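You operate a simulated robot arm through the tools that you are given. There is no shell and no other tool. Be economical: measure what you need, move in short steps, check, and stop when the job is done.

You run a simulated two-armed robot. Do the job below in one go: nothing can be reset, and whatever is moved stays where it is left.

Task
Open the pink-label drawer, take the yellow tub and leave it in the inside of the pink-label drawer, then shut the drawer. Then fetch the foot card and set it on the large blue panel. Do these in the order given.
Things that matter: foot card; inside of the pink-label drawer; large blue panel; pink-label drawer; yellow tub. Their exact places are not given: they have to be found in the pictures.

Only the result counts: the job must be done as asked and must still hold three seconds after the hand-in. Knocking over, shifting, dropping, spilling or breaking anything else fails it.

Robot
Two 7-joint arms with fingered hands on one trunk, on a base that drives. Base frame: it is fixed to the floor where the robot stands at the start and does not move with it; the origin is under the middle of the robot, x ahead of it, y to its left, z up. Units: mm, degrees, N and s.
The left shoulder is at the start at [70, 162, 1346], the right one opposite. With the tool pointing down near the work surface each hand reaches from about 100 to 760 mm from the robot's upright axis, wherever it stands, measured 20 degrees to its own side. Places, roughly: foot card [0, 1500, 750]; inside of the pink-label drawer [600, 100, 1200]; large blue panel [-750, -1250, 750]; pink-label drawer [500, 100, 1200]. Payload 4 kg a hand.
The TCP of each hand is the grasp point between the finger pads, 26 mm short of the fingertips. In the tool frame z runs along the fingers and y along their closing line. The gripper opens to 132 mm. The gripper's body begins 73 mm behind the TCP. The gripper is a hand of 4 fingers: y runs from the thumb to the fingers, the wrist lies at [0, 0, -224] in the tool frame, and closing takes about 1.5 s.
Orientation is that of the tool frame in the base frame, as [roll, pitch, yaw] about the fixed x, y, z axes, in that order (R = Rz(yaw) Ry(pitch) Rx(roll)). With the fingers straight down and closing along the base's y, the tool's x points along the base's -x, its y along +y and its z along -z.

Tools
- The arms move only by the tool apply_moves. It takes "left_series", "right_series" or both (then of equal length, played together; a hand with none holds still); each is a list of rows, each a list of 7 numbers: the shift along the tool's x, y, z in mm, then the turn, a rotation vector about the tool's x, y, z in degrees, then the gripper command, from -1 (fully open) to 1 (shut), values between in proportion. In form: [[x, y, z, rx, ry, rz, hand], ...]. A call has 1 to 8 rows; each row shifts and turns the commanded pose from where the row before left it, along the tool's axes as they then stand. Each row takes 0.2 s and may step no farther than 50 mm and 8.6 degrees from the row before; otherwise, or with a gripper value out of range, the whole call is refused. A pose out of reach is approached as far as the arm can. The call stops where the force on the tool passes 40 N (or 10 N more than at its start, if that is more) or the arm is blocked; 0.2 s more then pass. Each finger travels about 45 mm/s and halts on what it meets, pressing with about 31 N; the grip force reading is that of the motor and also rises with nothing between the fingers. The clock runs only during rows and for 0.2 s after the last one: add rows that do not move to give the fingers time. It gives the time, the measured TCP pose, the force on the tool (base axes), the opening and the grip force at its end, in the units of the frame above (readings bear some noise), with the torque about the TCP (base axes, N m) and any sound that the robot's microphone picked up.
- Cameras (640 x 400 px; columns grow to the right, rows downward): "scene" is now at [139.8, -17.9, 1570.3]; the picture's right is [-0.28, -0.96, -0.00], its down [-0.64, 0.19, -0.74] and it looks along [0.71, -0.21, -0.67] (base axes); focal length 214 px, centre (320, 200). "left" rides on the left gripper at [-73, 6, -93] in its tool frame; the picture's right is [-0.08, -1.00, 0.00], its down [0.78, -0.06, -0.62] and it looks along [0.61, -0.05, 0.79] (tool axes); focal length 230 px, centre (320, 200). "right" rides on the right gripper at [73, 6, -94] in its tool frame; the picture's right is [-0.08, 1.00, 0.00], its down [-0.78, -0.06, -0.62] and it looks along [-0.61, -0.05, 0.79] (tool axes); focal length 230 px, centre (320, 200).
- capture(camera): a new picture of that camera. It takes no simulated time.
- raise_lower(by): slides the trunk up (or, below 0, down) by that many mm; the arms and the scene camera ride with it, the base frame stays. It gives what a move gives, with no picture.
- steer(legs): drives the robot by 1 to 6 legs, each [ahead, left, turn to the left] in mm, mm and degrees, along the robot's own axes; the way and the turn of a leg run together, so that a leg with both is an arc; at most 1500 mm and 180 degrees a leg. The arms and the cameras ride along, it lands a little off, and it stops where it bumps. It gives what a move gives.
- hand_shape(shape, hand): the hand has 4 fingers and takes this shape, open, in about a second: jaw (thumb against the fingers, like two jaws); tri (thumb and two fingers); tip (a fingertip pinch); poke (one finger out to press); point (the index stretched); flat (the hand flat); cup (the hand cupped); fist (a fist). The gripper value then closes the fingers along that shape, each until it touches; the sizes above hold for jaw. It gives what a move gives, with no picture.
- head_to(pan, tilt): turns the head with the scene camera to pan (to the left, within 86 degrees either way) and tilt (down, from -29 to 69), counted from straight ahead of the robot. It gives what a move gives.
- locate(camera, pixels): for up to 12 pixels [column, row] of the newest picture of that camera ("zoom" is the newest enlarged one), the place [x, y, z] in the base frame of the surface seen there, good to about 2 mm, but the place of the scene camera against the robot may be out by one fixed shift of up to 18 mm in any direction. It takes no simulated time.
- zoom(camera, box): a new picture of the part [left, top, right, bottom] of that camera's present view, enlarged. It takes no simulated time.
- close_job(): hands the job in; it is judged then, once.

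Work in short steps. Measure before you move; look again where a grasp or a placing could have gone wrong, and mend it. You have 110 turns and 100 pictures in all, those below and enlarged ones among them. Open the grippers and draw the arms clear of the work before you hand the job in, unless the task says otherwise; then end with one line.

The tools are called as name(argument=value, ...) on one line, values as JSON. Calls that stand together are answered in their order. apply_moves: Moves the arms, as the interface text tells. Its arguments: {"type":"object","properties":{"left_series":{"type":"array"},"right_series":{"type":"array"}},"required":[]} The other tools are called the same way: raise_lower (by) slides the trunk up or down; hand_shape (shape, hand) gives the hand a shape; steer (legs) drives the base; head_to (pan, tilt) turns the head that bears the scene camera; capture (camera) takes a picture; locate (camera, pixels) gives the place of the surface under pixels of a picture; zoom (camera, box) takes an enlarged picture of a part of a camera's view; close_job () hands the job in.

At the start:

```text
t: 0.0
left_eef_pos: [409.8, -8.5, 1444.7]
left_tool_rot: [-180.0, 0.0, -180.0]
left_contact_force: [0.8, 0.0, 0.4]
left_moment: [0.02, 0.03, 0.05]
left_grip_width: 132.1
left_grip_force: 0.1
left_shape: jaw
right_eef_pos: [364.6, -377.2, 999.5]
right_tool_rot: [-179.9, 0.0, -180.0]
right_contact_force: [-0.4, 0.9, -0.3]
right_moment: [0.01, -0.02, -0.01]
right_grip_width: 132.0
right_grip_force: 0.1
right_shape: jaw
trunk travel left (down, up): [-825.0, 115.0]
robot x, y, heading: [-0.7, -1.3, 0.0]
head pan, tilt: [-16.4, 42.1]
```

scene: 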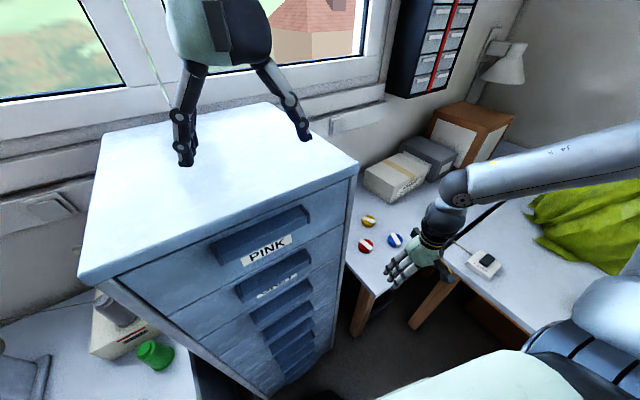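
right: 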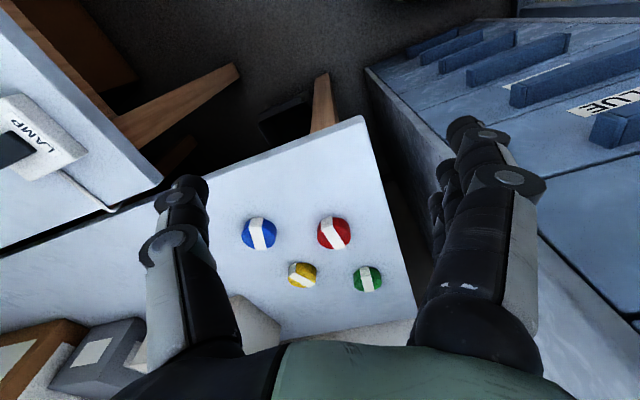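
left: 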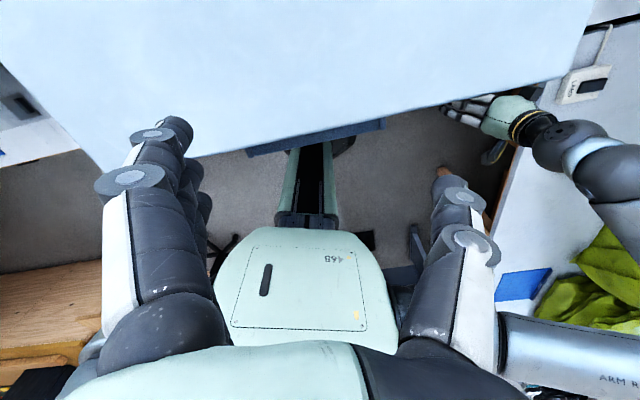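

The pictures show a cabinet with PINK on its top drawer at about (265,250). I measure the handle and the front, and look left for the tub.

locate(camera="scene", pixels=[[80, 278], [357, 165], [262, 230], [305, 207], [215, 245], [265, 251], [240, 210], [110, 275], [345, 180]])

zoom(camera="scene", box=[180, 170, 380, 295])

head_to(pan=60, tilt=40)

capture(camera="scene")

```text
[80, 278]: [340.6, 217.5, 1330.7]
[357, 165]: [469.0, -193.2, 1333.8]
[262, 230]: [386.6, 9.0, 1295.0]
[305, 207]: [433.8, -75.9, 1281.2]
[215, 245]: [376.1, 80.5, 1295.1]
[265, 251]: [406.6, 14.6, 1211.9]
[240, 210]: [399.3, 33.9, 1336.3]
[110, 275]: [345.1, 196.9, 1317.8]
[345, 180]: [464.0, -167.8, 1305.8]
```

```text
3.20 times, centred on (280, 232) of scene
```

zoom: 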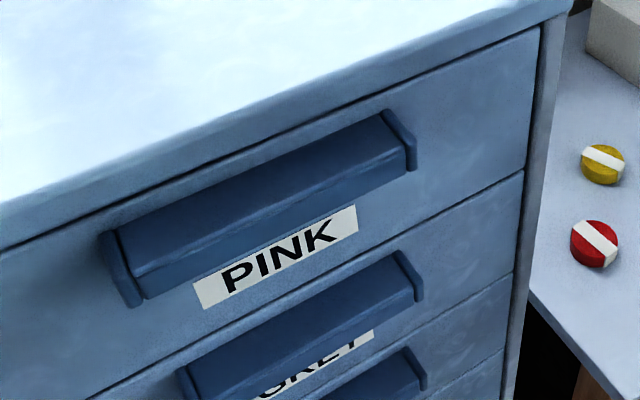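

```text
t: 1.5
left_eef_pos: [410.1, -7.4, 1445.8]
left_tool_rot: [-180.0, 0.0, -180.0]
left_contact_force: [0.3, -0.5, 0.0]
left_moment: [0.02, 0.0, -0.01]
left_grip_width: 131.8
left_grip_force: 0.0
left_shape: jaw
right_eef_pos: [364.4, -377.7, 999.6]
right_tool_rot: [180.0, 0.0, 179.9]
right_contact_force: [0.0, -0.2, 0.3]
right_moment: [-0.01, 0.01, -0.04]
right_grip_width: 131.8
right_grip_force: 0.0
right_shape: jaw
trunk travel left (down, up): [-825.0, 115.0]
robot x, y, heading: [-3.2, 7.0, 0.0]
head pan, tilt: [60.0, 40.0]
```

```text
95 pictures are left
```

scene: 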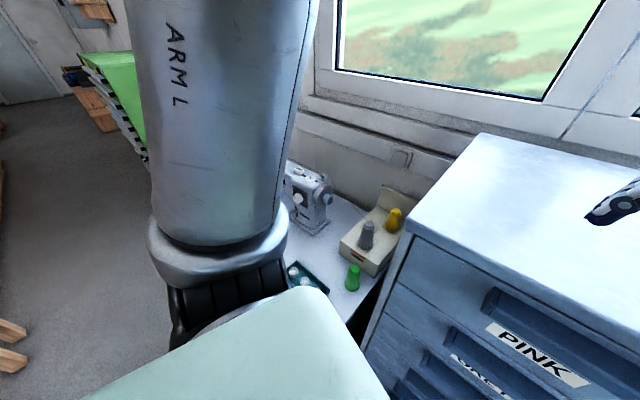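

A yellow thing at (393,220) on the table left of the cabinet may be the tub. I zoom there and measure.

zoom(camera="scene", box=[280, 150, 440, 300])

locate(camera="scene", pixels=[[393, 222], [366, 240], [353, 278], [312, 285], [345, 310], [345, 250], [298, 200], [372, 275]])

head_to(pan=-70, tilt=40)

capture(camera="scene")

```text
2.67 times, centred on (360, 225) of scene
```

zoom: 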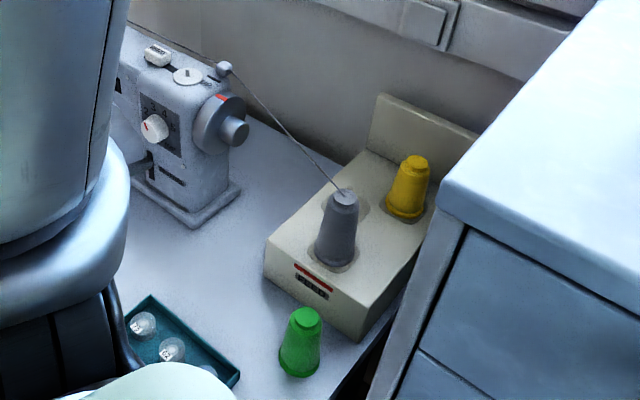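

```text
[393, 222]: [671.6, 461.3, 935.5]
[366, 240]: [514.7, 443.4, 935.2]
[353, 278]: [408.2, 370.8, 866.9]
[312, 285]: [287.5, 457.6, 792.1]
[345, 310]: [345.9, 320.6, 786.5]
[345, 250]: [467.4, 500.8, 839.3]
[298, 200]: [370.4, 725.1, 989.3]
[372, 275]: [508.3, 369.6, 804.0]
```

```text
t: 3.6
left_eef_pos: [410.2, -7.8, 1445.3]
left_tool_rot: [-179.9, 0.0, -180.0]
left_contact_force: [0.2, -0.2, 1.4]
left_moment: [-0.03, -0.02, 0.0]
left_grip_width: 131.8
left_grip_force: 0.0
left_shape: jaw
right_eef_pos: [364.5, -376.6, 1000.4]
right_tool_rot: [-180.0, 0.1, 180.0]
right_contact_force: [-0.4, -0.3, -0.3]
right_moment: [0.01, -0.02, 0.03]
right_grip_width: 132.0
right_grip_force: 0.1
right_shape: jaw
trunk travel left (down, up): [-825.0, 115.0]
robot x, y, heading: [-1.9, -0.4, -0.0]
head pan, tilt: [-70.0, 40.0]
```

```text
93 pictures are left
```

scene: 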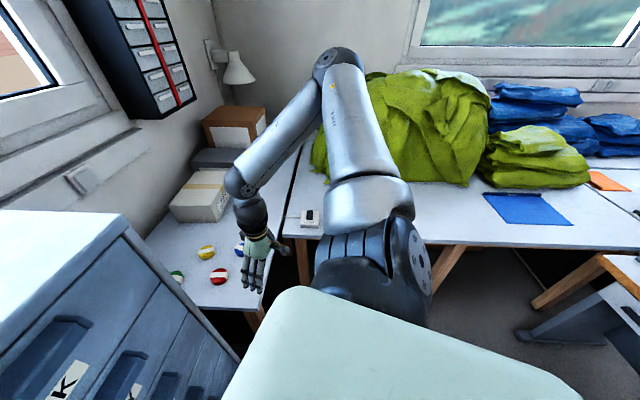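

Round yellow/white thing at (206,252) could be the tub; a blue sheet is at (530,208). I zoom and measure.

zoom(camera="scene", box=[140, 210, 300, 310])

locate(camera="scene", pixels=[[206, 252], [219, 276], [177, 276], [240, 250], [195, 290], [485, 195], [507, 222], [573, 225], [560, 196], [605, 180]])

zoom(camera="scene", box=[440, 150, 640, 275])

```text
4.00 times, centred on (220, 260) of scene
```

zoom: 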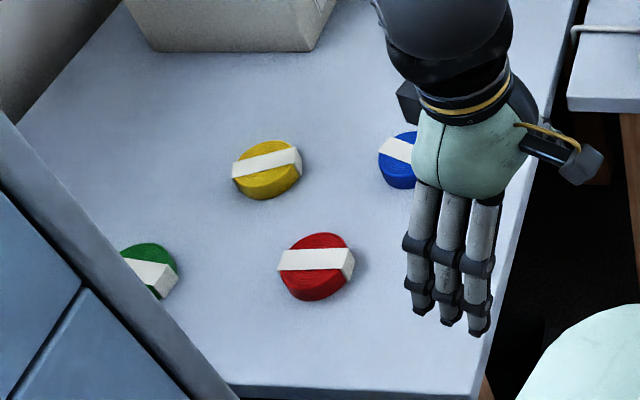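

```text
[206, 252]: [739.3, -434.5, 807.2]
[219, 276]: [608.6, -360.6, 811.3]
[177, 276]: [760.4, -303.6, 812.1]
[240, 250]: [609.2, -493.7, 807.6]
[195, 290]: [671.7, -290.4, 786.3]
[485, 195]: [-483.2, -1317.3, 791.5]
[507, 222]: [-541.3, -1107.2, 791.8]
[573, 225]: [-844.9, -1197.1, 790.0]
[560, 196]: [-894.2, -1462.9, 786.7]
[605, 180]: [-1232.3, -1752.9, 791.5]
```

```text
3.20 times, centred on (540, 212) of scene
```

zoom: 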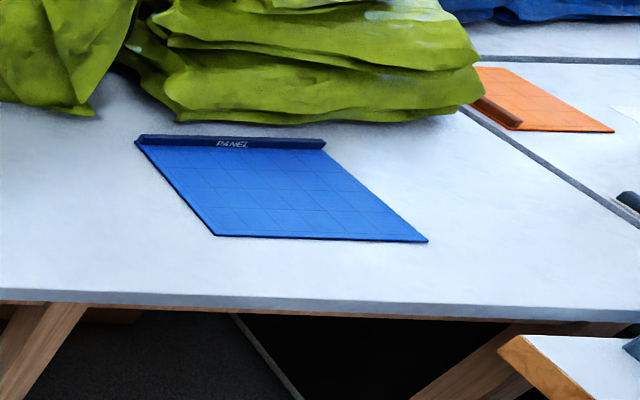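

The blue panel is at about [-690,-1270,790]. The tub isn't certain yet, so I look further left and right.

head_to(pan=86, tilt=25)

capture(camera="scene")

head_to(pan=-86, tilt=25)

capture(camera="scene")

head_to(pan=-25, tilt=15)

capture(camera="scene")

```text
t: 6.0
left_eef_pos: [410.4, -8.1, 1444.6]
left_tool_rot: [179.9, 0.0, -179.9]
left_contact_force: [0.3, -0.3, -0.2]
left_moment: [-0.02, -0.01, -0.02]
left_grip_width: 131.9
left_grip_force: 0.1
left_shape: jaw
right_eef_pos: [363.9, -376.9, 1000.2]
right_tool_rot: [-179.9, 0.0, -180.0]
right_contact_force: [0.5, -0.5, 0.3]
right_moment: [-0.02, 0.05, 0.02]
right_grip_width: 131.8
right_grip_force: 0.1
right_shape: jaw
trunk travel left (down, up): [-825.0, 115.0]
robot x, y, heading: [-2.1, 3.2, 0.2]
head pan, tilt: [85.9, 25.0]
```

```text
90 pictures are left
```

scene: 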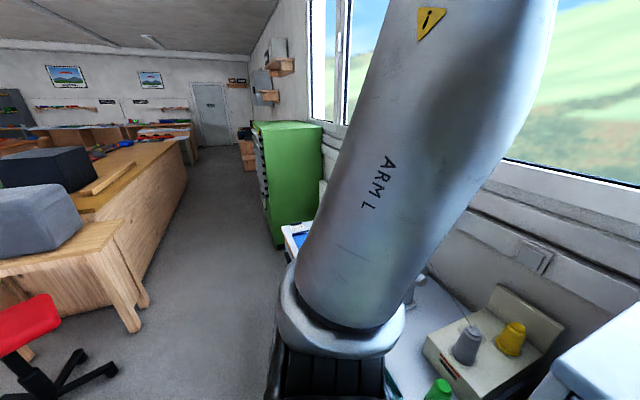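

```text
t: 8.6
left_eef_pos: [410.3, -9.0, 1446.0]
left_tool_rot: [-180.0, -0.1, -180.0]
left_contact_force: [0.2, -0.3, 0.6]
left_moment: [-0.02, 0.01, 0.02]
left_grip_width: 131.6
left_grip_force: 0.1
left_shape: jaw
right_eef_pos: [364.9, -377.4, 1000.5]
right_tool_rot: [-180.0, -0.1, -180.0]
right_contact_force: [0.3, 0.7, 1.4]
right_moment: [0.02, 0.02, 0.01]
right_grip_width: 131.6
right_grip_force: 0.1
right_shape: jaw
trunk travel left (down, up): [-825.0, 115.0]
robot x, y, heading: [-0.1, 0.2, 0.2]
head pan, tilt: [-85.9, 25.0]
```

```text
89 pictures are left
```

scene: 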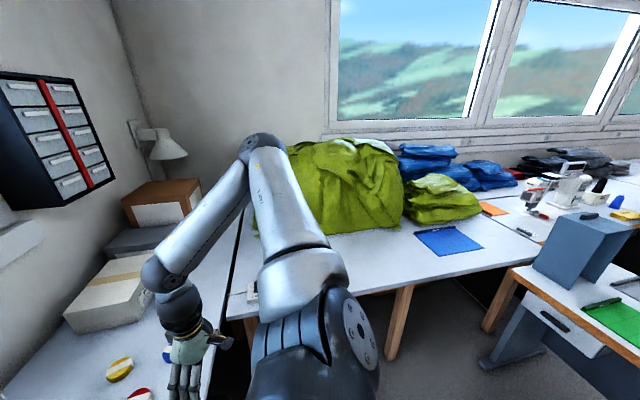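

```text
t: 9.9
left_eef_pos: [410.2, -6.8, 1445.1]
left_tool_rot: [180.0, 0.0, -180.0]
left_contact_force: [0.0, 0.6, 0.6]
left_moment: [0.0, 0.02, 0.01]
left_grip_width: 131.8
left_grip_force: 0.0
left_shape: jaw
right_eef_pos: [364.7, -377.1, 1000.3]
right_tool_rot: [180.0, 0.0, 179.9]
right_contact_force: [-0.4, 0.0, 0.1]
right_moment: [0.0, -0.02, 0.0]
right_grip_width: 131.9
right_grip_force: 0.0
right_shape: jaw
trunk travel left (down, up): [-825.0, 115.0]
robot x, y, heading: [-5.1, 0.5, 0.3]
head pan, tilt: [-25.0, 15.0]
```

```text
88 pictures are left
```

scene: 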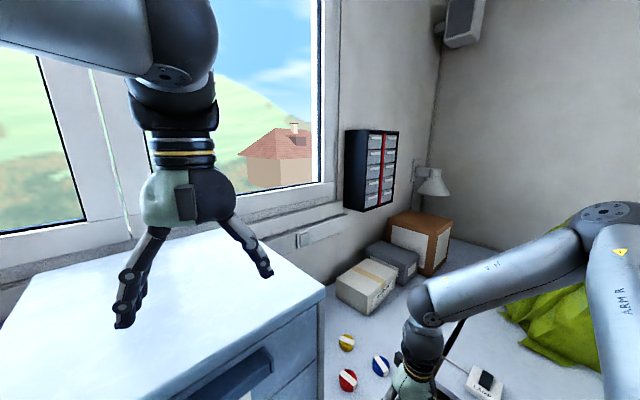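

I zoom the right wrist camera on the round things to see what they are.

zoom(camera="right", box=[230, 200, 400, 306])

locate(camera="right", pixels=[[302, 274], [290, 285], [317, 268], [368, 278], [335, 232], [258, 233], [350, 300]])

head_to(pan=-86, tilt=25)

zoom(camera="scene", box=[400, 140, 640, 290])

```text
3.76 times, centred on (315, 253) of right
```

zoom: 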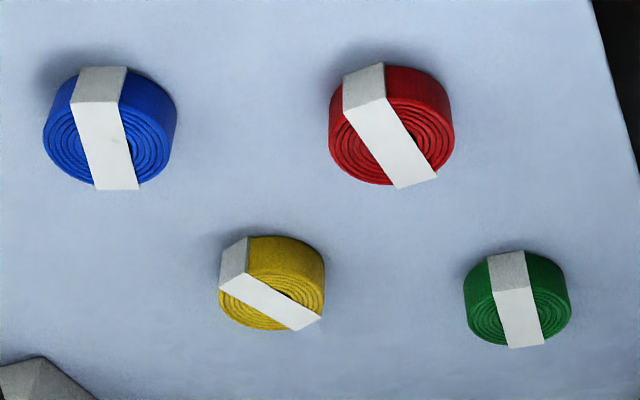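

```text
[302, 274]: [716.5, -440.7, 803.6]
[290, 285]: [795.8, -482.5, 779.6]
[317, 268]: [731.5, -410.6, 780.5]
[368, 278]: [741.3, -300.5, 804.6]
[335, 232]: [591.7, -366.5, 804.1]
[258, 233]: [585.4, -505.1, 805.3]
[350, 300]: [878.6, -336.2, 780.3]
```

```text
t: 11.2
left_eef_pos: [410.3, -8.4, 1444.3]
left_tool_rot: [180.0, 0.0, -180.0]
left_contact_force: [-0.4, 0.0, -0.1]
left_moment: [0.02, -0.03, -0.03]
left_grip_width: 131.8
left_grip_force: 0.0
left_shape: jaw
right_eef_pos: [363.4, -376.2, 1000.4]
right_tool_rot: [-179.9, 0.0, 180.0]
right_contact_force: [-0.2, -0.2, -0.1]
right_moment: [0.01, -0.04, -0.02]
right_grip_width: 131.3
right_grip_force: 0.0
right_shape: jaw
trunk travel left (down, up): [-825.0, 115.0]
robot x, y, heading: [-3.4, 1.8, -0.0]
head pan, tilt: [-85.9, 25.0]
```

```text
2.67 times, centred on (520, 215) of scene
```

zoom: 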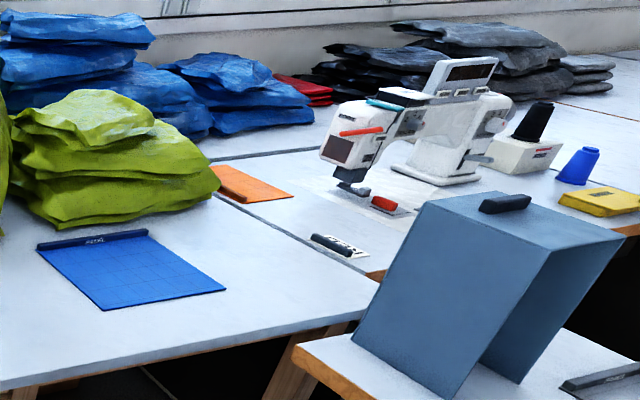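

The round things are tape rolls, so the tub is elsewhere. I look left again and measure the free floor before driving.

head_to(pan=86, tilt=30)

capture(camera="scene")

locate(camera="scene", pixels=[[145, 290], [115, 365], [20, 300], [60, 215], [180, 140], [295, 205], [265, 225], [40, 370]])

zoom(camera="scene", box=[0, 50, 320, 250])

```text
t: 13.8
left_eef_pos: [409.5, -7.0, 1445.7]
left_tool_rot: [180.0, 0.1, 180.0]
left_contact_force: [0.9, -1.1, 1.3]
left_moment: [0.0, 0.0, 0.02]
left_grip_width: 131.7
left_grip_force: 0.0
left_shape: jaw
right_eef_pos: [364.2, -378.0, 999.0]
right_tool_rot: [179.9, -0.1, -180.0]
right_contact_force: [0.0, -0.3, 0.8]
right_moment: [-0.01, -0.01, -0.02]
right_grip_width: 131.8
right_grip_force: 0.1
right_shape: jaw
trunk travel left (down, up): [-825.0, 115.0]
robot x, y, heading: [-0.8, 2.0, 0.1]
head pan, tilt: [85.9, 30.0]
```

```text
85 pictures are left
```

scene: 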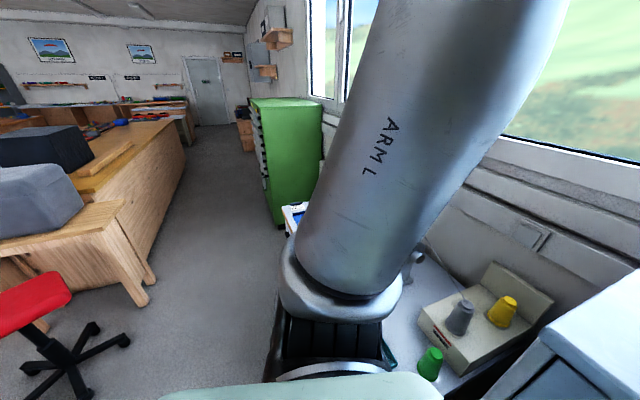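

```text
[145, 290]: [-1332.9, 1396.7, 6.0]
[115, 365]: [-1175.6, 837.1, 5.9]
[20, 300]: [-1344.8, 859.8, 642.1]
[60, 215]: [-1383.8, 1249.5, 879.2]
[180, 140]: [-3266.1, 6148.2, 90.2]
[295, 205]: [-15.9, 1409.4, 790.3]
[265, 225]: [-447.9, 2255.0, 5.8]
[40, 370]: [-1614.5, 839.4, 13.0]
```

```text
2.00 times, centred on (160, 150) of scene
```

zoom: 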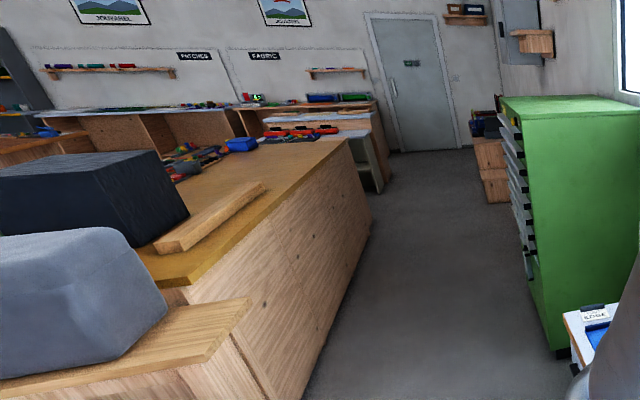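

I back away 500 mm and turn left by 110 degrees to survey the rest.

steer(legs=[[-500, 0, 0], [0, 0, 110]])

head_to(pan=50, tilt=25)

capture(camera="scene")

head_to(pan=-60, tilt=30)

capture(camera="scene")

```text
t: 21.3
left_eef_pos: [-632.2, 389.1, 1444.0]
left_tool_rot: [-179.9, 0.0, -71.6]
left_contact_force: [-0.2, 0.1, -0.1]
left_moment: [-0.01, -0.02, 0.02]
left_grip_width: 131.9
left_grip_force: 0.1
left_shape: jaw
right_eef_pos: [-267.4, 460.7, 999.9]
right_tool_rot: [180.0, 0.0, -71.7]
right_contact_force: [-0.5, 1.0, -0.4]
right_moment: [0.01, 0.03, -0.02]
right_grip_width: 131.9
right_grip_force: 0.1
right_shape: jaw
trunk travel left (down, up): [-825.0, 115.0]
robot x, y, heading: [-506.2, -2.4, 108.6]
head pan, tilt: [85.9, 30.0]
```

```text
t: 22.4
left_eef_pos: [-632.5, 388.3, 1446.0]
left_tool_rot: [180.0, 0.0, -71.6]
left_contact_force: [-0.4, -0.2, 0.5]
left_moment: [-0.01, 0.0, -0.05]
left_grip_width: 131.9
left_grip_force: 0.0
left_shape: jaw
right_eef_pos: [-266.4, 460.3, 999.2]
right_tool_rot: [180.0, 0.1, -71.6]
right_contact_force: [0.1, 0.6, 0.1]
right_moment: [0.0, 0.04, 0.01]
right_grip_width: 131.6
right_grip_force: 0.1
right_shape: jaw
trunk travel left (down, up): [-825.0, 115.0]
robot x, y, heading: [-507.4, -4.3, 108.4]
head pan, tilt: [50.0, 25.0]
```

```text
83 pictures are left
```

scene: 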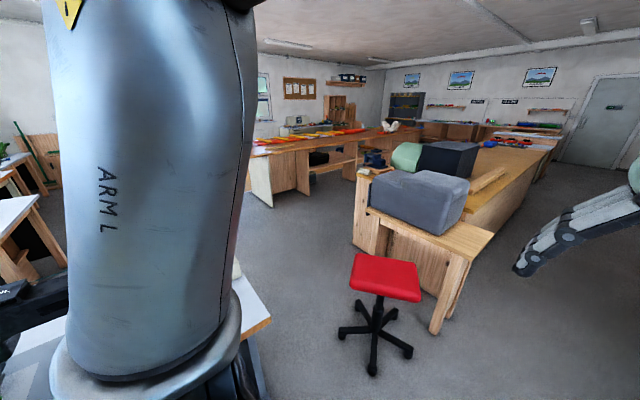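

```text
t: 24.2
left_eef_pos: [-631.9, 388.1, 1445.0]
left_tool_rot: [-180.0, 0.0, -71.6]
left_contact_force: [0.1, 0.0, -1.3]
left_moment: [-0.01, -0.05, 0.02]
left_grip_width: 131.7
left_grip_force: 0.1
left_shape: jaw
right_eef_pos: [-266.5, 461.7, 1000.4]
right_tool_rot: [180.0, 0.1, -71.5]
right_contact_force: [-0.2, 0.6, 0.7]
right_moment: [-0.04, -0.03, 0.0]
right_grip_width: 131.9
right_grip_force: 0.1
right_shape: jaw
trunk travel left (down, up): [-825.0, 115.0]
robot x, y, heading: [-511.7, -4.7, 108.4]
head pan, tilt: [-60.0, 30.0]
```

```text
82 pictures are left
```

scene: 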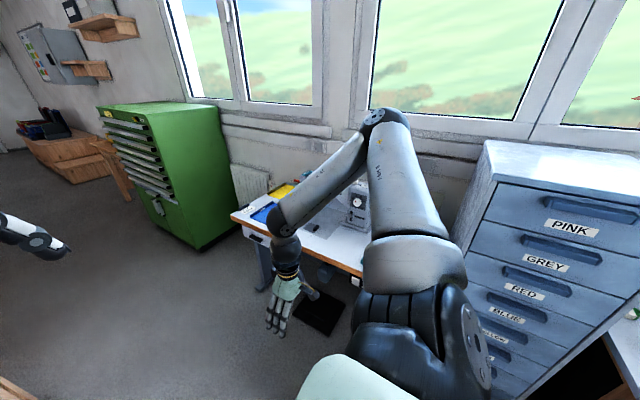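

The sewing table left of the cabinet has things at (270,210); I drive a bit toward it and look with the head.

steer(legs=[[500, 0, 0], [0, 0, -20]])

head_to(pan=-30, tilt=35)

capture(camera="scene")

capture(camera="right")

```text
t: 28.3
left_eef_pos: [-660.9, 888.3, 1444.8]
left_tool_rot: [180.0, 0.0, -90.6]
left_contact_force: [0.0, -0.5, -1.1]
left_moment: [0.03, 0.02, 0.01]
left_grip_width: 131.9
left_grip_force: 0.1
left_shape: jaw
right_eef_pos: [-292.8, 838.1, 1000.1]
right_tool_rot: [-180.0, 0.0, -90.5]
right_contact_force: [0.2, 0.1, -0.2]
right_moment: [-0.03, -0.01, -0.01]
right_grip_width: 131.8
right_grip_force: 0.1
right_shape: jaw
trunk travel left (down, up): [-825.0, 115.0]
robot x, y, heading: [-672.2, 477.7, 89.6]
head pan, tilt: [-60.0, 30.0]
```

```text
t: 29.2
left_eef_pos: [-660.1, 887.2, 1445.7]
left_tool_rot: [180.0, -0.1, -90.7]
left_contact_force: [0.7, 0.1, -0.2]
left_moment: [-0.02, 0.03, -0.01]
left_grip_width: 131.5
left_grip_force: 0.0
left_shape: jaw
right_eef_pos: [-292.8, 837.8, 1000.7]
right_tool_rot: [-180.0, 0.0, -90.6]
right_contact_force: [-0.1, 0.3, 0.8]
right_moment: [0.03, 0.0, 0.02]
right_grip_width: 131.6
right_grip_force: 0.0
right_shape: jaw
trunk travel left (down, up): [-825.0, 115.0]
robot x, y, heading: [-670.9, 478.0, 89.5]
head pan, tilt: [-30.0, 35.0]
```

```text
81 pictures are left
```

scene: 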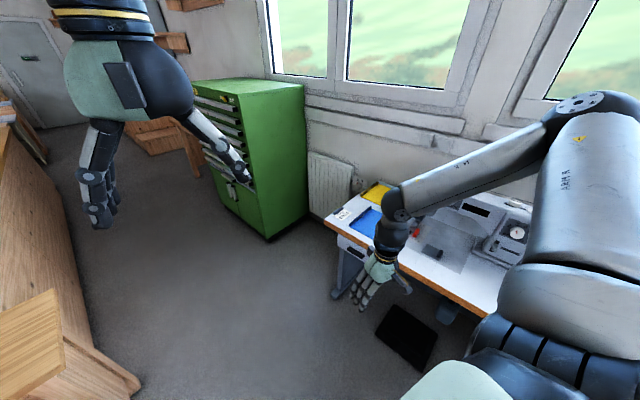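

```text
80 pictures are left
```

right: 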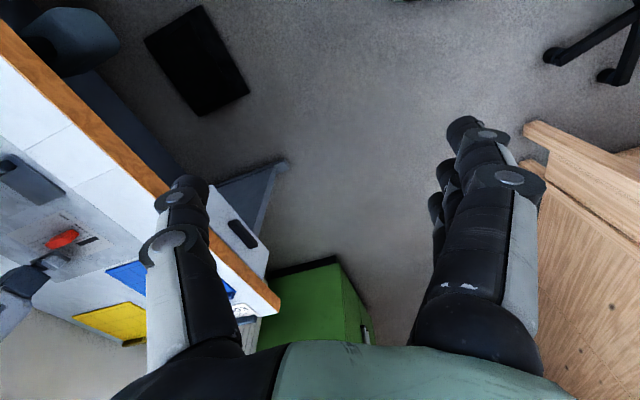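

I face the sewing table: turn right and look straight.

steer(legs=[[350, 0, 0], [0, 0, -75]])

head_to(pan=5, tilt=35)

capture(camera="scene")

```text
t: 34.6
left_eef_pos: [-273.6, 926.8, 1445.4]
left_tool_rot: [-179.9, -0.1, -164.1]
left_contact_force: [-0.6, 0.1, 0.9]
left_moment: [-0.01, 0.01, 0.02]
left_grip_width: 131.7
left_grip_force: 0.0
left_shape: jaw
right_eef_pos: [-215.2, 558.9, 999.5]
right_tool_rot: [180.0, 0.1, -164.0]
right_contact_force: [-1.5, 0.0, 0.2]
right_moment: [-0.02, -0.01, 0.01]
right_grip_width: 132.0
right_grip_force: 0.1
right_shape: jaw
trunk travel left (down, up): [-825.0, 115.0]
robot x, y, heading: [-670.2, 820.0, 16.0]
head pan, tilt: [-30.0, 35.0]
```

```text
t: 35.7
left_eef_pos: [-274.8, 924.7, 1445.1]
left_tool_rot: [-180.0, 0.2, -163.9]
left_contact_force: [0.7, 0.3, -0.4]
left_moment: [0.01, 0.01, -0.02]
left_grip_width: 131.7
left_grip_force: 0.2
left_shape: jaw
right_eef_pos: [-216.4, 558.8, 998.9]
right_tool_rot: [180.0, 0.1, -164.0]
right_contact_force: [0.0, -0.4, 0.5]
right_moment: [0.01, 0.02, 0.0]
right_grip_width: 131.6
right_grip_force: 0.0
right_shape: jaw
trunk travel left (down, up): [-825.0, 115.0]
robot x, y, heading: [-670.6, 820.7, 16.2]
head pan, tilt: [5.0, 35.0]
```

```text
79 pictures are left
```

scene: 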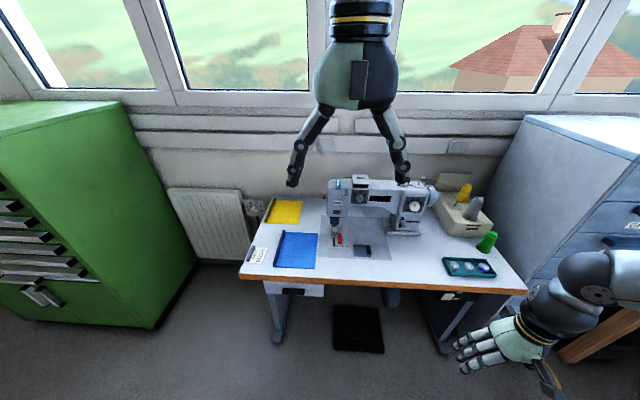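

This table shows a card at (258,255), panels and thread cones, but no tub. I zoom in on the card and machine.

zoom(camera="scene", box=[230, 180, 390, 280])

locate(camera="scene", pixels=[[258, 255], [248, 263], [263, 247], [240, 278], [297, 250], [520, 285], [335, 240], [285, 210]])

zoom(camera="scene", box=[400, 170, 560, 300])

```text
4.00 times, centred on (310, 230) of scene
```

zoom: 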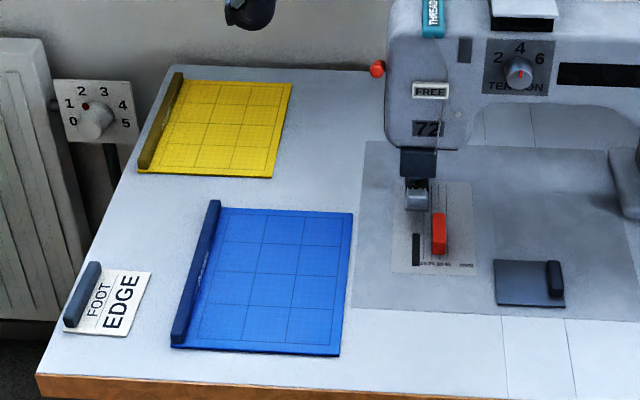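

```text
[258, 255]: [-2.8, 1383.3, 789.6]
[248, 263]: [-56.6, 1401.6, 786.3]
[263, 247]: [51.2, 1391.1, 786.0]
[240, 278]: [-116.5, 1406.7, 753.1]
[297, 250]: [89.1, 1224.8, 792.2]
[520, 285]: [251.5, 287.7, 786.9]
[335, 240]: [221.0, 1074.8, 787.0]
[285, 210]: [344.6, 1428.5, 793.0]
```

```text
3.08 times, centred on (480, 235) of scene
```

zoom: 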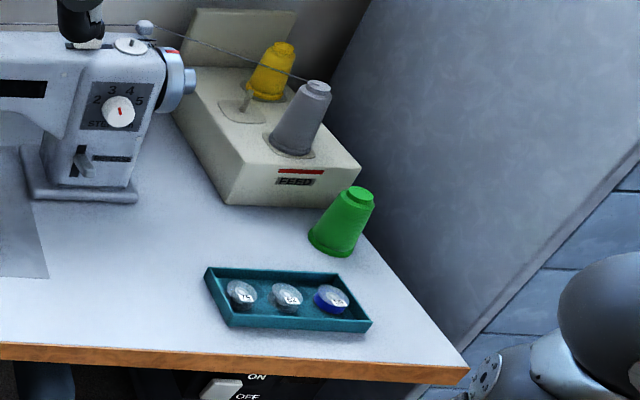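

The foot card ("FOOT EDGE") is found at about [-3,1383,790]. Next I look for the tub on the other side of the room, south-west.

steer(legs=[[0, 0, -106], [700, 0, 0]])

head_to(pan=-35, tilt=30)

capture(camera="scene")

head_to(pan=35, tilt=30)

capture(camera="scene")

```text
t: 43.8
left_eef_pos: [-620.7, -288.8, 1444.9]
left_tool_rot: [-179.9, 0.1, 92.9]
left_contact_force: [-1.0, 1.0, 0.4]
left_moment: [-0.05, -0.04, -0.02]
left_grip_width: 131.8
left_grip_force: 0.0
left_shape: jaw
right_eef_pos: [-990.8, -261.6, 1000.9]
right_tool_rot: [179.9, 0.2, 92.9]
right_contact_force: [-0.7, 0.7, -0.1]
right_moment: [-0.01, 0.0, 0.01]
right_grip_width: 131.9
right_grip_force: 0.0
right_shape: jaw
trunk travel left (down, up): [-825.0, 115.0]
robot x, y, heading: [-632.4, 120.4, -87.3]
head pan, tilt: [5.0, 35.0]
```

```text
t: 44.9
left_eef_pos: [-621.1, -289.2, 1445.3]
left_tool_rot: [-180.0, 0.0, 92.8]
left_contact_force: [-0.1, 0.2, -0.4]
left_moment: [-0.02, -0.02, 0.01]
left_grip_width: 131.7
left_grip_force: 0.0
left_shape: jaw
right_eef_pos: [-991.8, -261.5, 999.2]
right_tool_rot: [-180.0, -0.1, 92.9]
right_contact_force: [1.2, -0.1, 0.5]
right_moment: [-0.04, 0.02, 0.0]
right_grip_width: 132.0
right_grip_force: 0.0
right_shape: jaw
trunk travel left (down, up): [-825.0, 115.0]
robot x, y, heading: [-633.4, 120.8, -87.2]
head pan, tilt: [-35.0, 30.0]
```

```text
76 pictures are left
```

scene: 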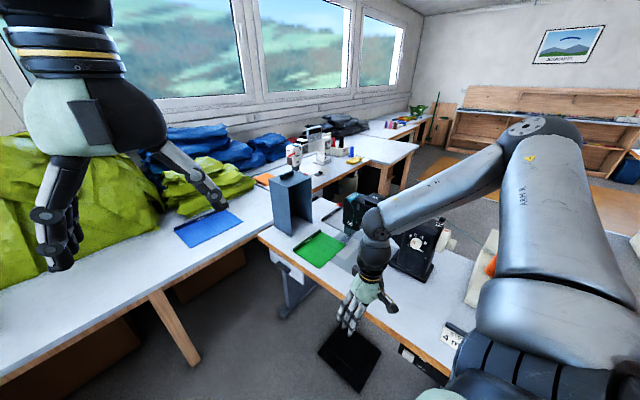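

```text
t: 46.3
left_eef_pos: [-620.7, -289.6, 1445.0]
left_tool_rot: [180.0, 0.0, 92.9]
left_contact_force: [0.4, 0.0, -0.2]
left_moment: [-0.03, 0.0, -0.02]
left_grip_width: 131.9
left_grip_force: 0.0
left_shape: jaw
right_eef_pos: [-991.3, -263.6, 999.0]
right_tool_rot: [180.0, 0.0, 92.9]
right_contact_force: [0.6, 0.2, 0.1]
right_moment: [0.01, 0.01, -0.01]
right_grip_width: 131.9
right_grip_force: 0.0
right_shape: jaw
trunk travel left (down, up): [-825.0, 115.0]
robot x, y, heading: [-633.6, 119.9, -87.3]
head pan, tilt: [35.0, 30.0]
```

```text
75 pictures are left
```

scene: 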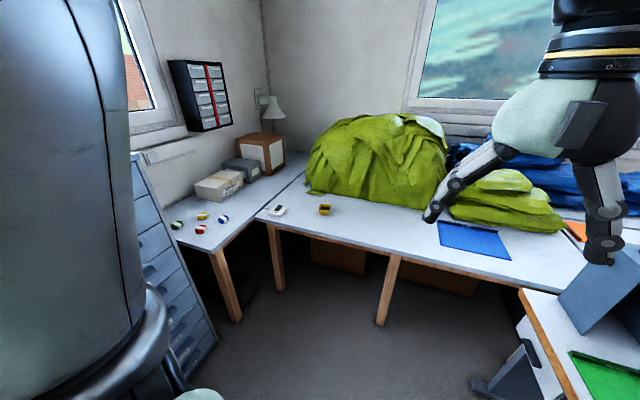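

A yellow thing stands at (325,209), earlier hidden behind the right arm. I zoom and measure it.

zoom(camera="scene", box=[260, 180, 380, 255])

locate(camera="zoom", pixels=[[360, 140], [320, 165], [340, 125], [370, 175], [320, 190], [375, 130], [300, 140]])

locate(camera="scene", pixels=[[325, 209], [328, 232], [255, 217], [390, 251], [510, 285], [435, 222], [277, 210]])

```text
5.33 times, centred on (320, 218) of scene
```

zoom: 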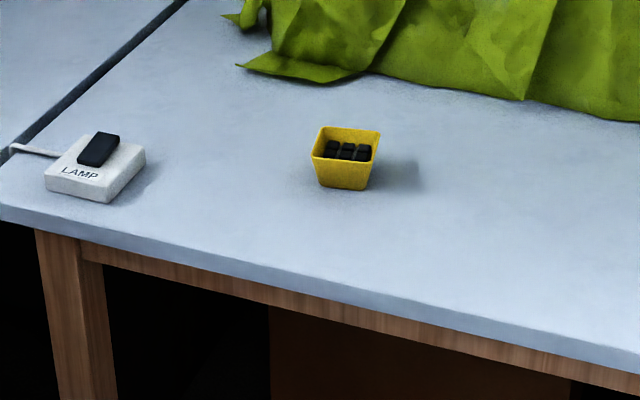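

```text
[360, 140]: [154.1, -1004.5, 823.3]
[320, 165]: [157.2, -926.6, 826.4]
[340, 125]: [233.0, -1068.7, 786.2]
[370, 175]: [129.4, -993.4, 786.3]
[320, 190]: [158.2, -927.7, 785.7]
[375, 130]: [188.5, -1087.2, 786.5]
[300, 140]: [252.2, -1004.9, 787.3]
```

```text
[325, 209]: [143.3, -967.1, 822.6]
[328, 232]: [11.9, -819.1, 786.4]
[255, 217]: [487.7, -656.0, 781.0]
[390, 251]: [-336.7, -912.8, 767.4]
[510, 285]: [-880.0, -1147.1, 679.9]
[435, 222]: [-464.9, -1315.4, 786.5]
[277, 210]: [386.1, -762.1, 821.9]
```

The yellow tub (with black blocks in it) stands at about [150,-970]. First I open the drawer: I drive in front of the cabinet facing it squarely and look at the handle.

steer(legs=[[0, 0, 104], [198, -414, 0]])

raise_lower(by=-150)

head_to(pan=0, tilt=20)

capture(camera="scene")

```text
t: 53.4
left_eef_pos: [63.6, -119.1, 1445.1]
left_tool_rot: [-179.9, 0.0, -163.9]
left_contact_force: [-0.3, 0.4, 0.1]
left_moment: [-0.02, -0.01, 0.0]
left_grip_width: 131.7
left_grip_force: 0.1
left_shape: jaw
right_eef_pos: [123.3, -487.3, 1000.2]
right_tool_rot: [-179.9, -0.1, -163.9]
right_contact_force: [0.3, -0.6, 0.6]
right_moment: [-0.02, 0.03, -0.01]
right_grip_width: 131.6
right_grip_force: 0.1
right_shape: jaw
trunk travel left (down, up): [-825.0, 115.0]
robot x, y, heading: [-329.2, -224.0, 16.2]
head pan, tilt: [35.0, 30.0]
```

```text
t: 55.2
left_eef_pos: [65.3, -121.5, 1294.2]
left_tool_rot: [180.0, 0.0, -163.9]
left_contact_force: [0.0, -0.3, -0.3]
left_moment: [0.0, 0.01, -0.01]
left_grip_width: 131.7
left_grip_force: 0.0
left_shape: jaw
right_eef_pos: [123.4, -489.1, 850.0]
right_tool_rot: [180.0, 0.0, -164.0]
right_contact_force: [-0.2, 0.0, -0.2]
right_moment: [-0.01, 0.03, 0.01]
right_grip_width: 131.7
right_grip_force: 0.0
right_shape: jaw
trunk travel left (down, up): [-675.0, 265.0]
robot x, y, heading: [-329.5, -226.5, 15.7]
head pan, tilt: [35.0, 30.0]
```

```text
t: 56.2
left_eef_pos: [65.4, -120.9, 1295.7]
left_tool_rot: [-179.9, 0.1, -163.9]
left_contact_force: [-0.1, 0.1, -0.4]
left_moment: [0.02, 0.0, -0.02]
left_grip_width: 131.7
left_grip_force: 0.0
left_shape: jaw
right_eef_pos: [124.0, -487.8, 849.9]
right_tool_rot: [180.0, -0.1, -163.9]
right_contact_force: [-0.7, 0.1, -0.1]
right_moment: [0.02, 0.02, 0.02]
right_grip_width: 132.0
right_grip_force: 0.2
right_shape: jaw
trunk travel left (down, up): [-675.0, 265.0]
robot x, y, heading: [-327.9, -226.4, 16.0]
head pan, tilt: [0.0, 20.0]
```

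```text
73 pictures are left
```

scene: 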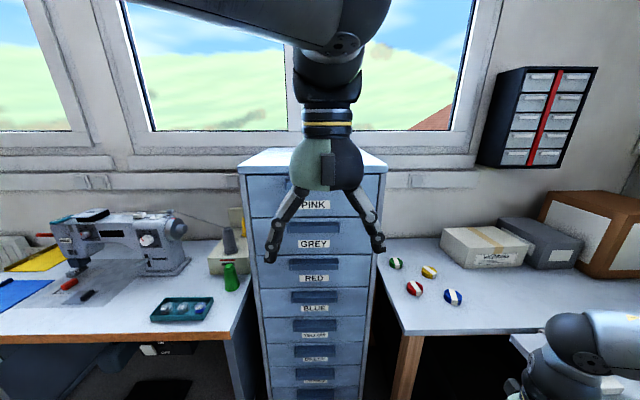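

I zoom on the drawer fronts; handles repeat, so the GREY and RED ones show the shape.

zoom(camera="scene", box=[235, 140, 395, 300])

locate(camera="scene", pixels=[[245, 168], [384, 168], [262, 255], [366, 255], [313, 264], [290, 264], [338, 264], [313, 277], [313, 295], [300, 258]])

capture(camera="left")

```text
2.50 times, centred on (315, 220) of scene
```

zoom: 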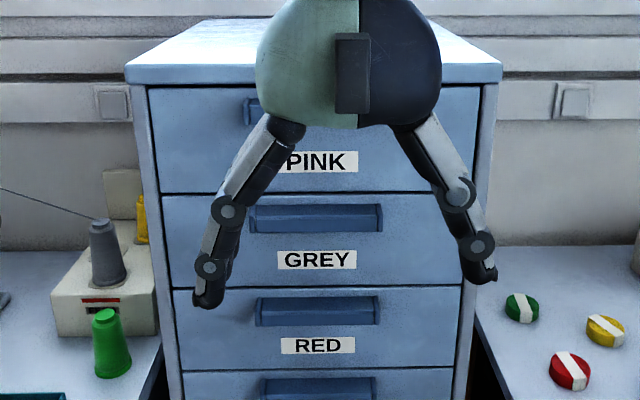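

```text
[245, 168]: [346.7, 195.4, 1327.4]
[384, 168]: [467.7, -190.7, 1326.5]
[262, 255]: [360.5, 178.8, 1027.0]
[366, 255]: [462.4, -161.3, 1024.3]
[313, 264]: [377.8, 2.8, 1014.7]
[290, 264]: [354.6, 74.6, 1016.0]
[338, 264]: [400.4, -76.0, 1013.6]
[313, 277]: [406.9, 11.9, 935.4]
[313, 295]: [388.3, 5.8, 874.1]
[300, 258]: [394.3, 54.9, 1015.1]
```

```text
71 pictures are left
```

left: 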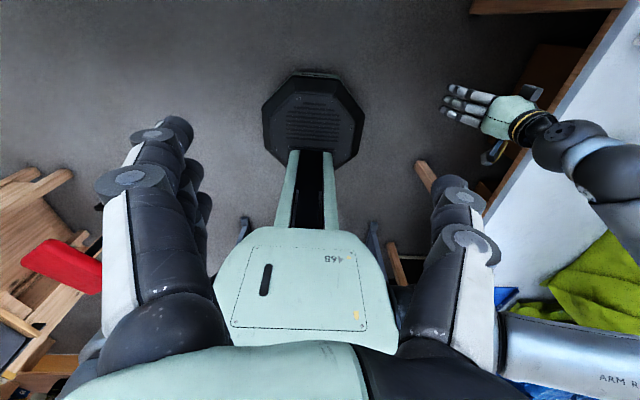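

I measure the profile of the GREY and RED handles in the enlarged picture.

zoom(camera="scene", box=[285, 225, 345, 300])

locate(camera="zoom", pixels=[[320, 160], [320, 170], [320, 180], [320, 190], [320, 200], [320, 210], [320, 220], [320, 230], [320, 240], [320, 250]])

```text
5.33 times, centred on (315, 262) of scene
```

zoom: 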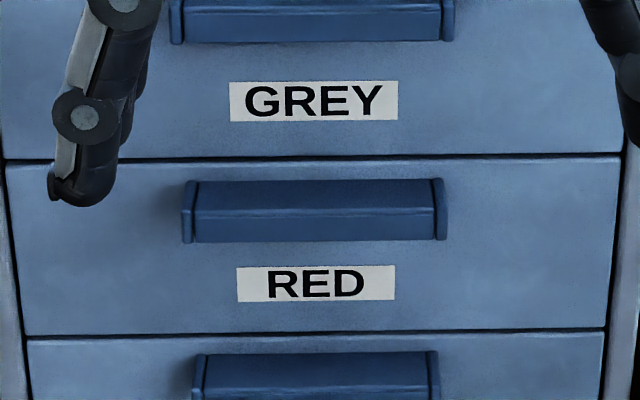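

```text
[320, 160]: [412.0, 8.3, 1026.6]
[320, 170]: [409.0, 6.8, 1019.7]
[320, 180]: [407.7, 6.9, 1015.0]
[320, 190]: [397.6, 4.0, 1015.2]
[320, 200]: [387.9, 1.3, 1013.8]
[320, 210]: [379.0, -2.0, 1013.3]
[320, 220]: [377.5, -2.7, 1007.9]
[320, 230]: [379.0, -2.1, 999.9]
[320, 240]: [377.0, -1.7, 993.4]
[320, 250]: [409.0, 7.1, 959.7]
```

The handle is a bar about 22 mm high, 34 mm deep, 160 mm wide. I tip the left hand from down to forward while moving it 230 mm ahead.

apply_moves(left_series=[[-21, 0, 0, 0, -8.18, 0, -1], [-20.8, 0, 3, 0, -8.18, 0, -1], [-20.1, 0, 5.9, 0, -8.18, 0, -1], [-19.1, 0, 8.7, 0, -8.18, 0, -1], [-17.7, 0, 11.3, 0, -8.18, 0, -1], [-15.9, 0, 13.7, 0, -8.18, 0, -1], [-13.7, 0, 15.9, 0, -8.18, 0, -1], [-11.3, 0, 17.7, 0, -8.18, 0, -1]])

apply_moves(left_series=[[-8.7, 0, 19.1, 0, -8.18, 0, -1], [-5.9, 0, 20.1, 0, -8.18, 0, -1], [-3, 0, 10.8, 0, -8.18, 0, -1]])

capture(camera="left")

```text
t: 58.0
left_eef_pos: [228.8, -73.7, 1294.6]
left_tool_rot: [-180.0, 65.6, -163.9]
left_contact_force: [-0.3, -0.2, -1.1]
left_moment: [-0.03, 0.01, -0.03]
left_grip_width: 131.9
left_grip_force: 0.0
left_shape: jaw
right_eef_pos: [124.8, -488.6, 848.8]
right_tool_rot: [180.0, -0.1, -163.9]
right_contact_force: [1.2, -0.6, -0.4]
right_moment: [0.02, 0.04, 0.0]
right_grip_width: 132.0
right_grip_force: 0.0
right_shape: jaw
trunk travel left (down, up): [-675.0, 265.0]
robot x, y, heading: [-328.8, -228.6, 16.0]
head pan, tilt: [0.0, 20.0]
```

```text
t: 58.8
left_eef_pos: [280.2, -60.4, 1297.6]
left_tool_rot: [3.6, 89.9, 19.6]
left_contact_force: [0.2, -0.7, 0.9]
left_moment: [-0.01, -0.02, 0.01]
left_grip_width: 131.8
left_grip_force: 0.0
left_shape: jaw
right_eef_pos: [124.5, -489.4, 849.9]
right_tool_rot: [-180.0, -0.1, -163.9]
right_contact_force: [0.2, -0.2, -0.7]
right_moment: [-0.01, -0.01, 0.02]
right_grip_width: 132.0
right_grip_force: 0.1
right_shape: jaw
trunk travel left (down, up): [-675.0, 265.0]
robot x, y, heading: [-328.5, -227.5, 16.1]
head pan, tilt: [0.0, 20.0]
```

```text
69 pictures are left
```

left: 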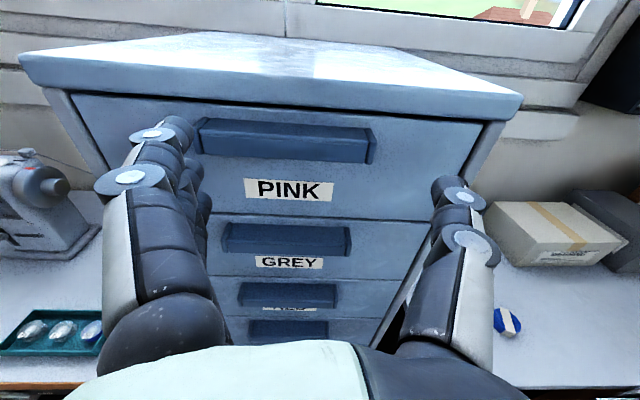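

The left wrist camera sees the PINK handle at (285,140). I measure it with this camera.

locate(camera="left", pixels=[[200, 120], [372, 133], [285, 130], [285, 138], [285, 150], [285, 122], [285, 190], [370, 155], [200, 145], [22, 70], [520, 100], [240, 100]])

zoom(camera="left", box=[180, 90, 400, 220])

```text
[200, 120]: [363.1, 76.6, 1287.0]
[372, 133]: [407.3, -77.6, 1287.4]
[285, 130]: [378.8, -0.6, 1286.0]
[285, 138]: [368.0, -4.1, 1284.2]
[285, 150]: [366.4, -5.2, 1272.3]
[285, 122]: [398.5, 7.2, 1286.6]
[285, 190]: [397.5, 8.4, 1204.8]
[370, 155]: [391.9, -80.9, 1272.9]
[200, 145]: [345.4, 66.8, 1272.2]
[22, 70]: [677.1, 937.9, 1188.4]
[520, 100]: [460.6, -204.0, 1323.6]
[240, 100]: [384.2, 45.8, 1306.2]
```

```text
2.91 times, centred on (290, 155) of left
```

zoom: 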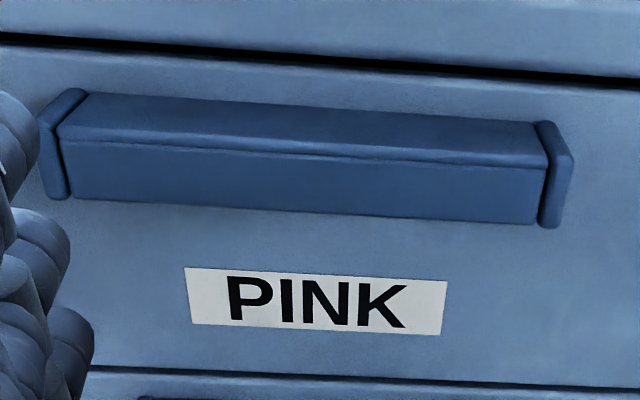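

Handle measured: top z≈1285, bottom ≈1264, front at [368.6,-7]; cabinet faces 17.5°. I roll the hand by 90° so it closes vertically, partly closing it.

apply_moves(left_series=[[0, 0, 0, 0, 0, 8.18, 0], [0, 0, 0, 0, 0, 8.18, 0], [0, 0, 0, 0, 0, 8.18, 0], [0, 0, 0, 0, 0, 8.18, 0], [0, 0, 0, 0, 0, 8.18, 0], [0, 0, 0, 0, 0, 8.18, 0], [0, 0, 0, 0, 0, 8.18, 0], [0, 0, 0, 0, 0, 8.18, 0]])

apply_moves(left_series=[[0, 0, 0, 0, 0, 8.18, 0], [0, 0, 0, 0, 0, 8.18, 0], [0, 0, 0, 0, 0, 8.18, 0], [0, 0, 0, 0, 1.5, 0, 0]])

capture(camera="left")

```text
t: 60.6
left_eef_pos: [279.1, -61.4, 1297.2]
left_tool_rot: [90.0, 24.5, 106.1]
left_contact_force: [0.2, 0.2, 0.6]
left_moment: [-0.01, -0.02, -0.02]
left_grip_width: 66.6
left_grip_force: 0.1
left_shape: jaw
right_eef_pos: [124.2, -488.1, 849.3]
right_tool_rot: [180.0, 0.1, -163.9]
right_contact_force: [0.0, -0.3, 0.3]
right_moment: [-0.02, -0.02, -0.05]
right_grip_width: 131.9
right_grip_force: 0.0
right_shape: jaw
trunk travel left (down, up): [-675.0, 265.0]
robot x, y, heading: [-329.0, -227.8, 16.1]
head pan, tilt: [0.0, 20.0]
```

```text
t: 61.6
left_eef_pos: [277.2, -62.9, 1297.7]
left_tool_rot: [89.9, -0.2, 107.6]
left_contact_force: [0.3, -0.5, 0.6]
left_moment: [-0.03, -0.05, -0.01]
left_grip_width: 66.9
left_grip_force: 0.0
left_shape: jaw
right_eef_pos: [124.3, -489.8, 849.3]
right_tool_rot: [180.0, -0.1, -164.0]
right_contact_force: [0.5, 0.1, 0.2]
right_moment: [0.04, 0.0, -0.01]
right_grip_width: 131.8
right_grip_force: 0.0
right_shape: jaw
trunk travel left (down, up): [-675.0, 265.0]
robot x, y, heading: [-330.5, -231.3, 16.1]
head pan, tilt: [0.0, 20.0]
```

```text
67 pictures are left
```

left: 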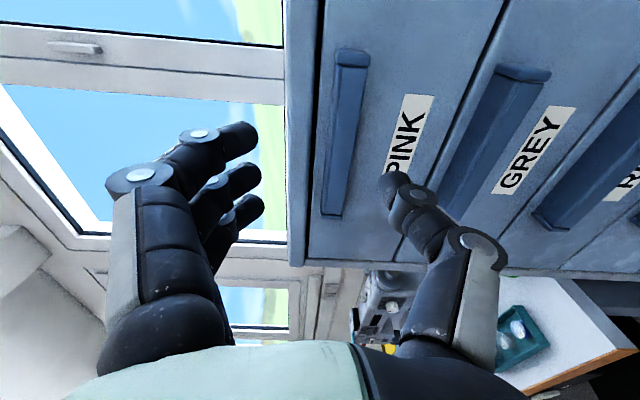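

The hand now closes vertically. I move it to 60 mm before the grasp point, level with the handle.

apply_moves(left_series=[[13, -12, 20, 0, 0, 0, 0], [13.4, -10.7, 26, 0, 0, 0, 0], [0, 0, 0, 0, 0, 0, 0]])

capture(camera="left")

locate(camera="left", pixels=[[350, 60], [350, 120], [360, 100], [340, 100], [365, 80]])

```text
t: 62.4
left_eef_pos: [313.7, -24.7, 1273.4]
left_tool_rot: [90.0, 0.0, 107.6]
left_contact_force: [-0.6, -0.4, -0.7]
left_moment: [0.0, 0.01, -0.01]
left_grip_width: 66.6
left_grip_force: 0.1
left_shape: jaw
right_eef_pos: [123.6, -489.4, 849.1]
right_tool_rot: [-179.9, 0.0, -163.9]
right_contact_force: [-0.1, -0.5, 1.2]
right_moment: [0.01, -0.01, 0.0]
right_grip_width: 131.9
right_grip_force: 0.1
right_shape: jaw
trunk travel left (down, up): [-675.0, 265.0]
robot x, y, heading: [-330.9, -229.0, 16.1]
head pan, tilt: [0.0, 20.0]
```

```text
66 pictures are left
```

left: 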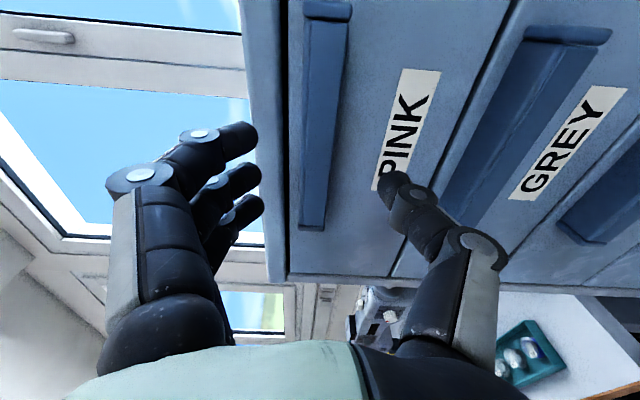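

```text
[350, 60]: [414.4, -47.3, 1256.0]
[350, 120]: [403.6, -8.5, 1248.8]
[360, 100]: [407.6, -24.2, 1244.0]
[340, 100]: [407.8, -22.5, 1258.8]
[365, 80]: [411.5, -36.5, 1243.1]
```

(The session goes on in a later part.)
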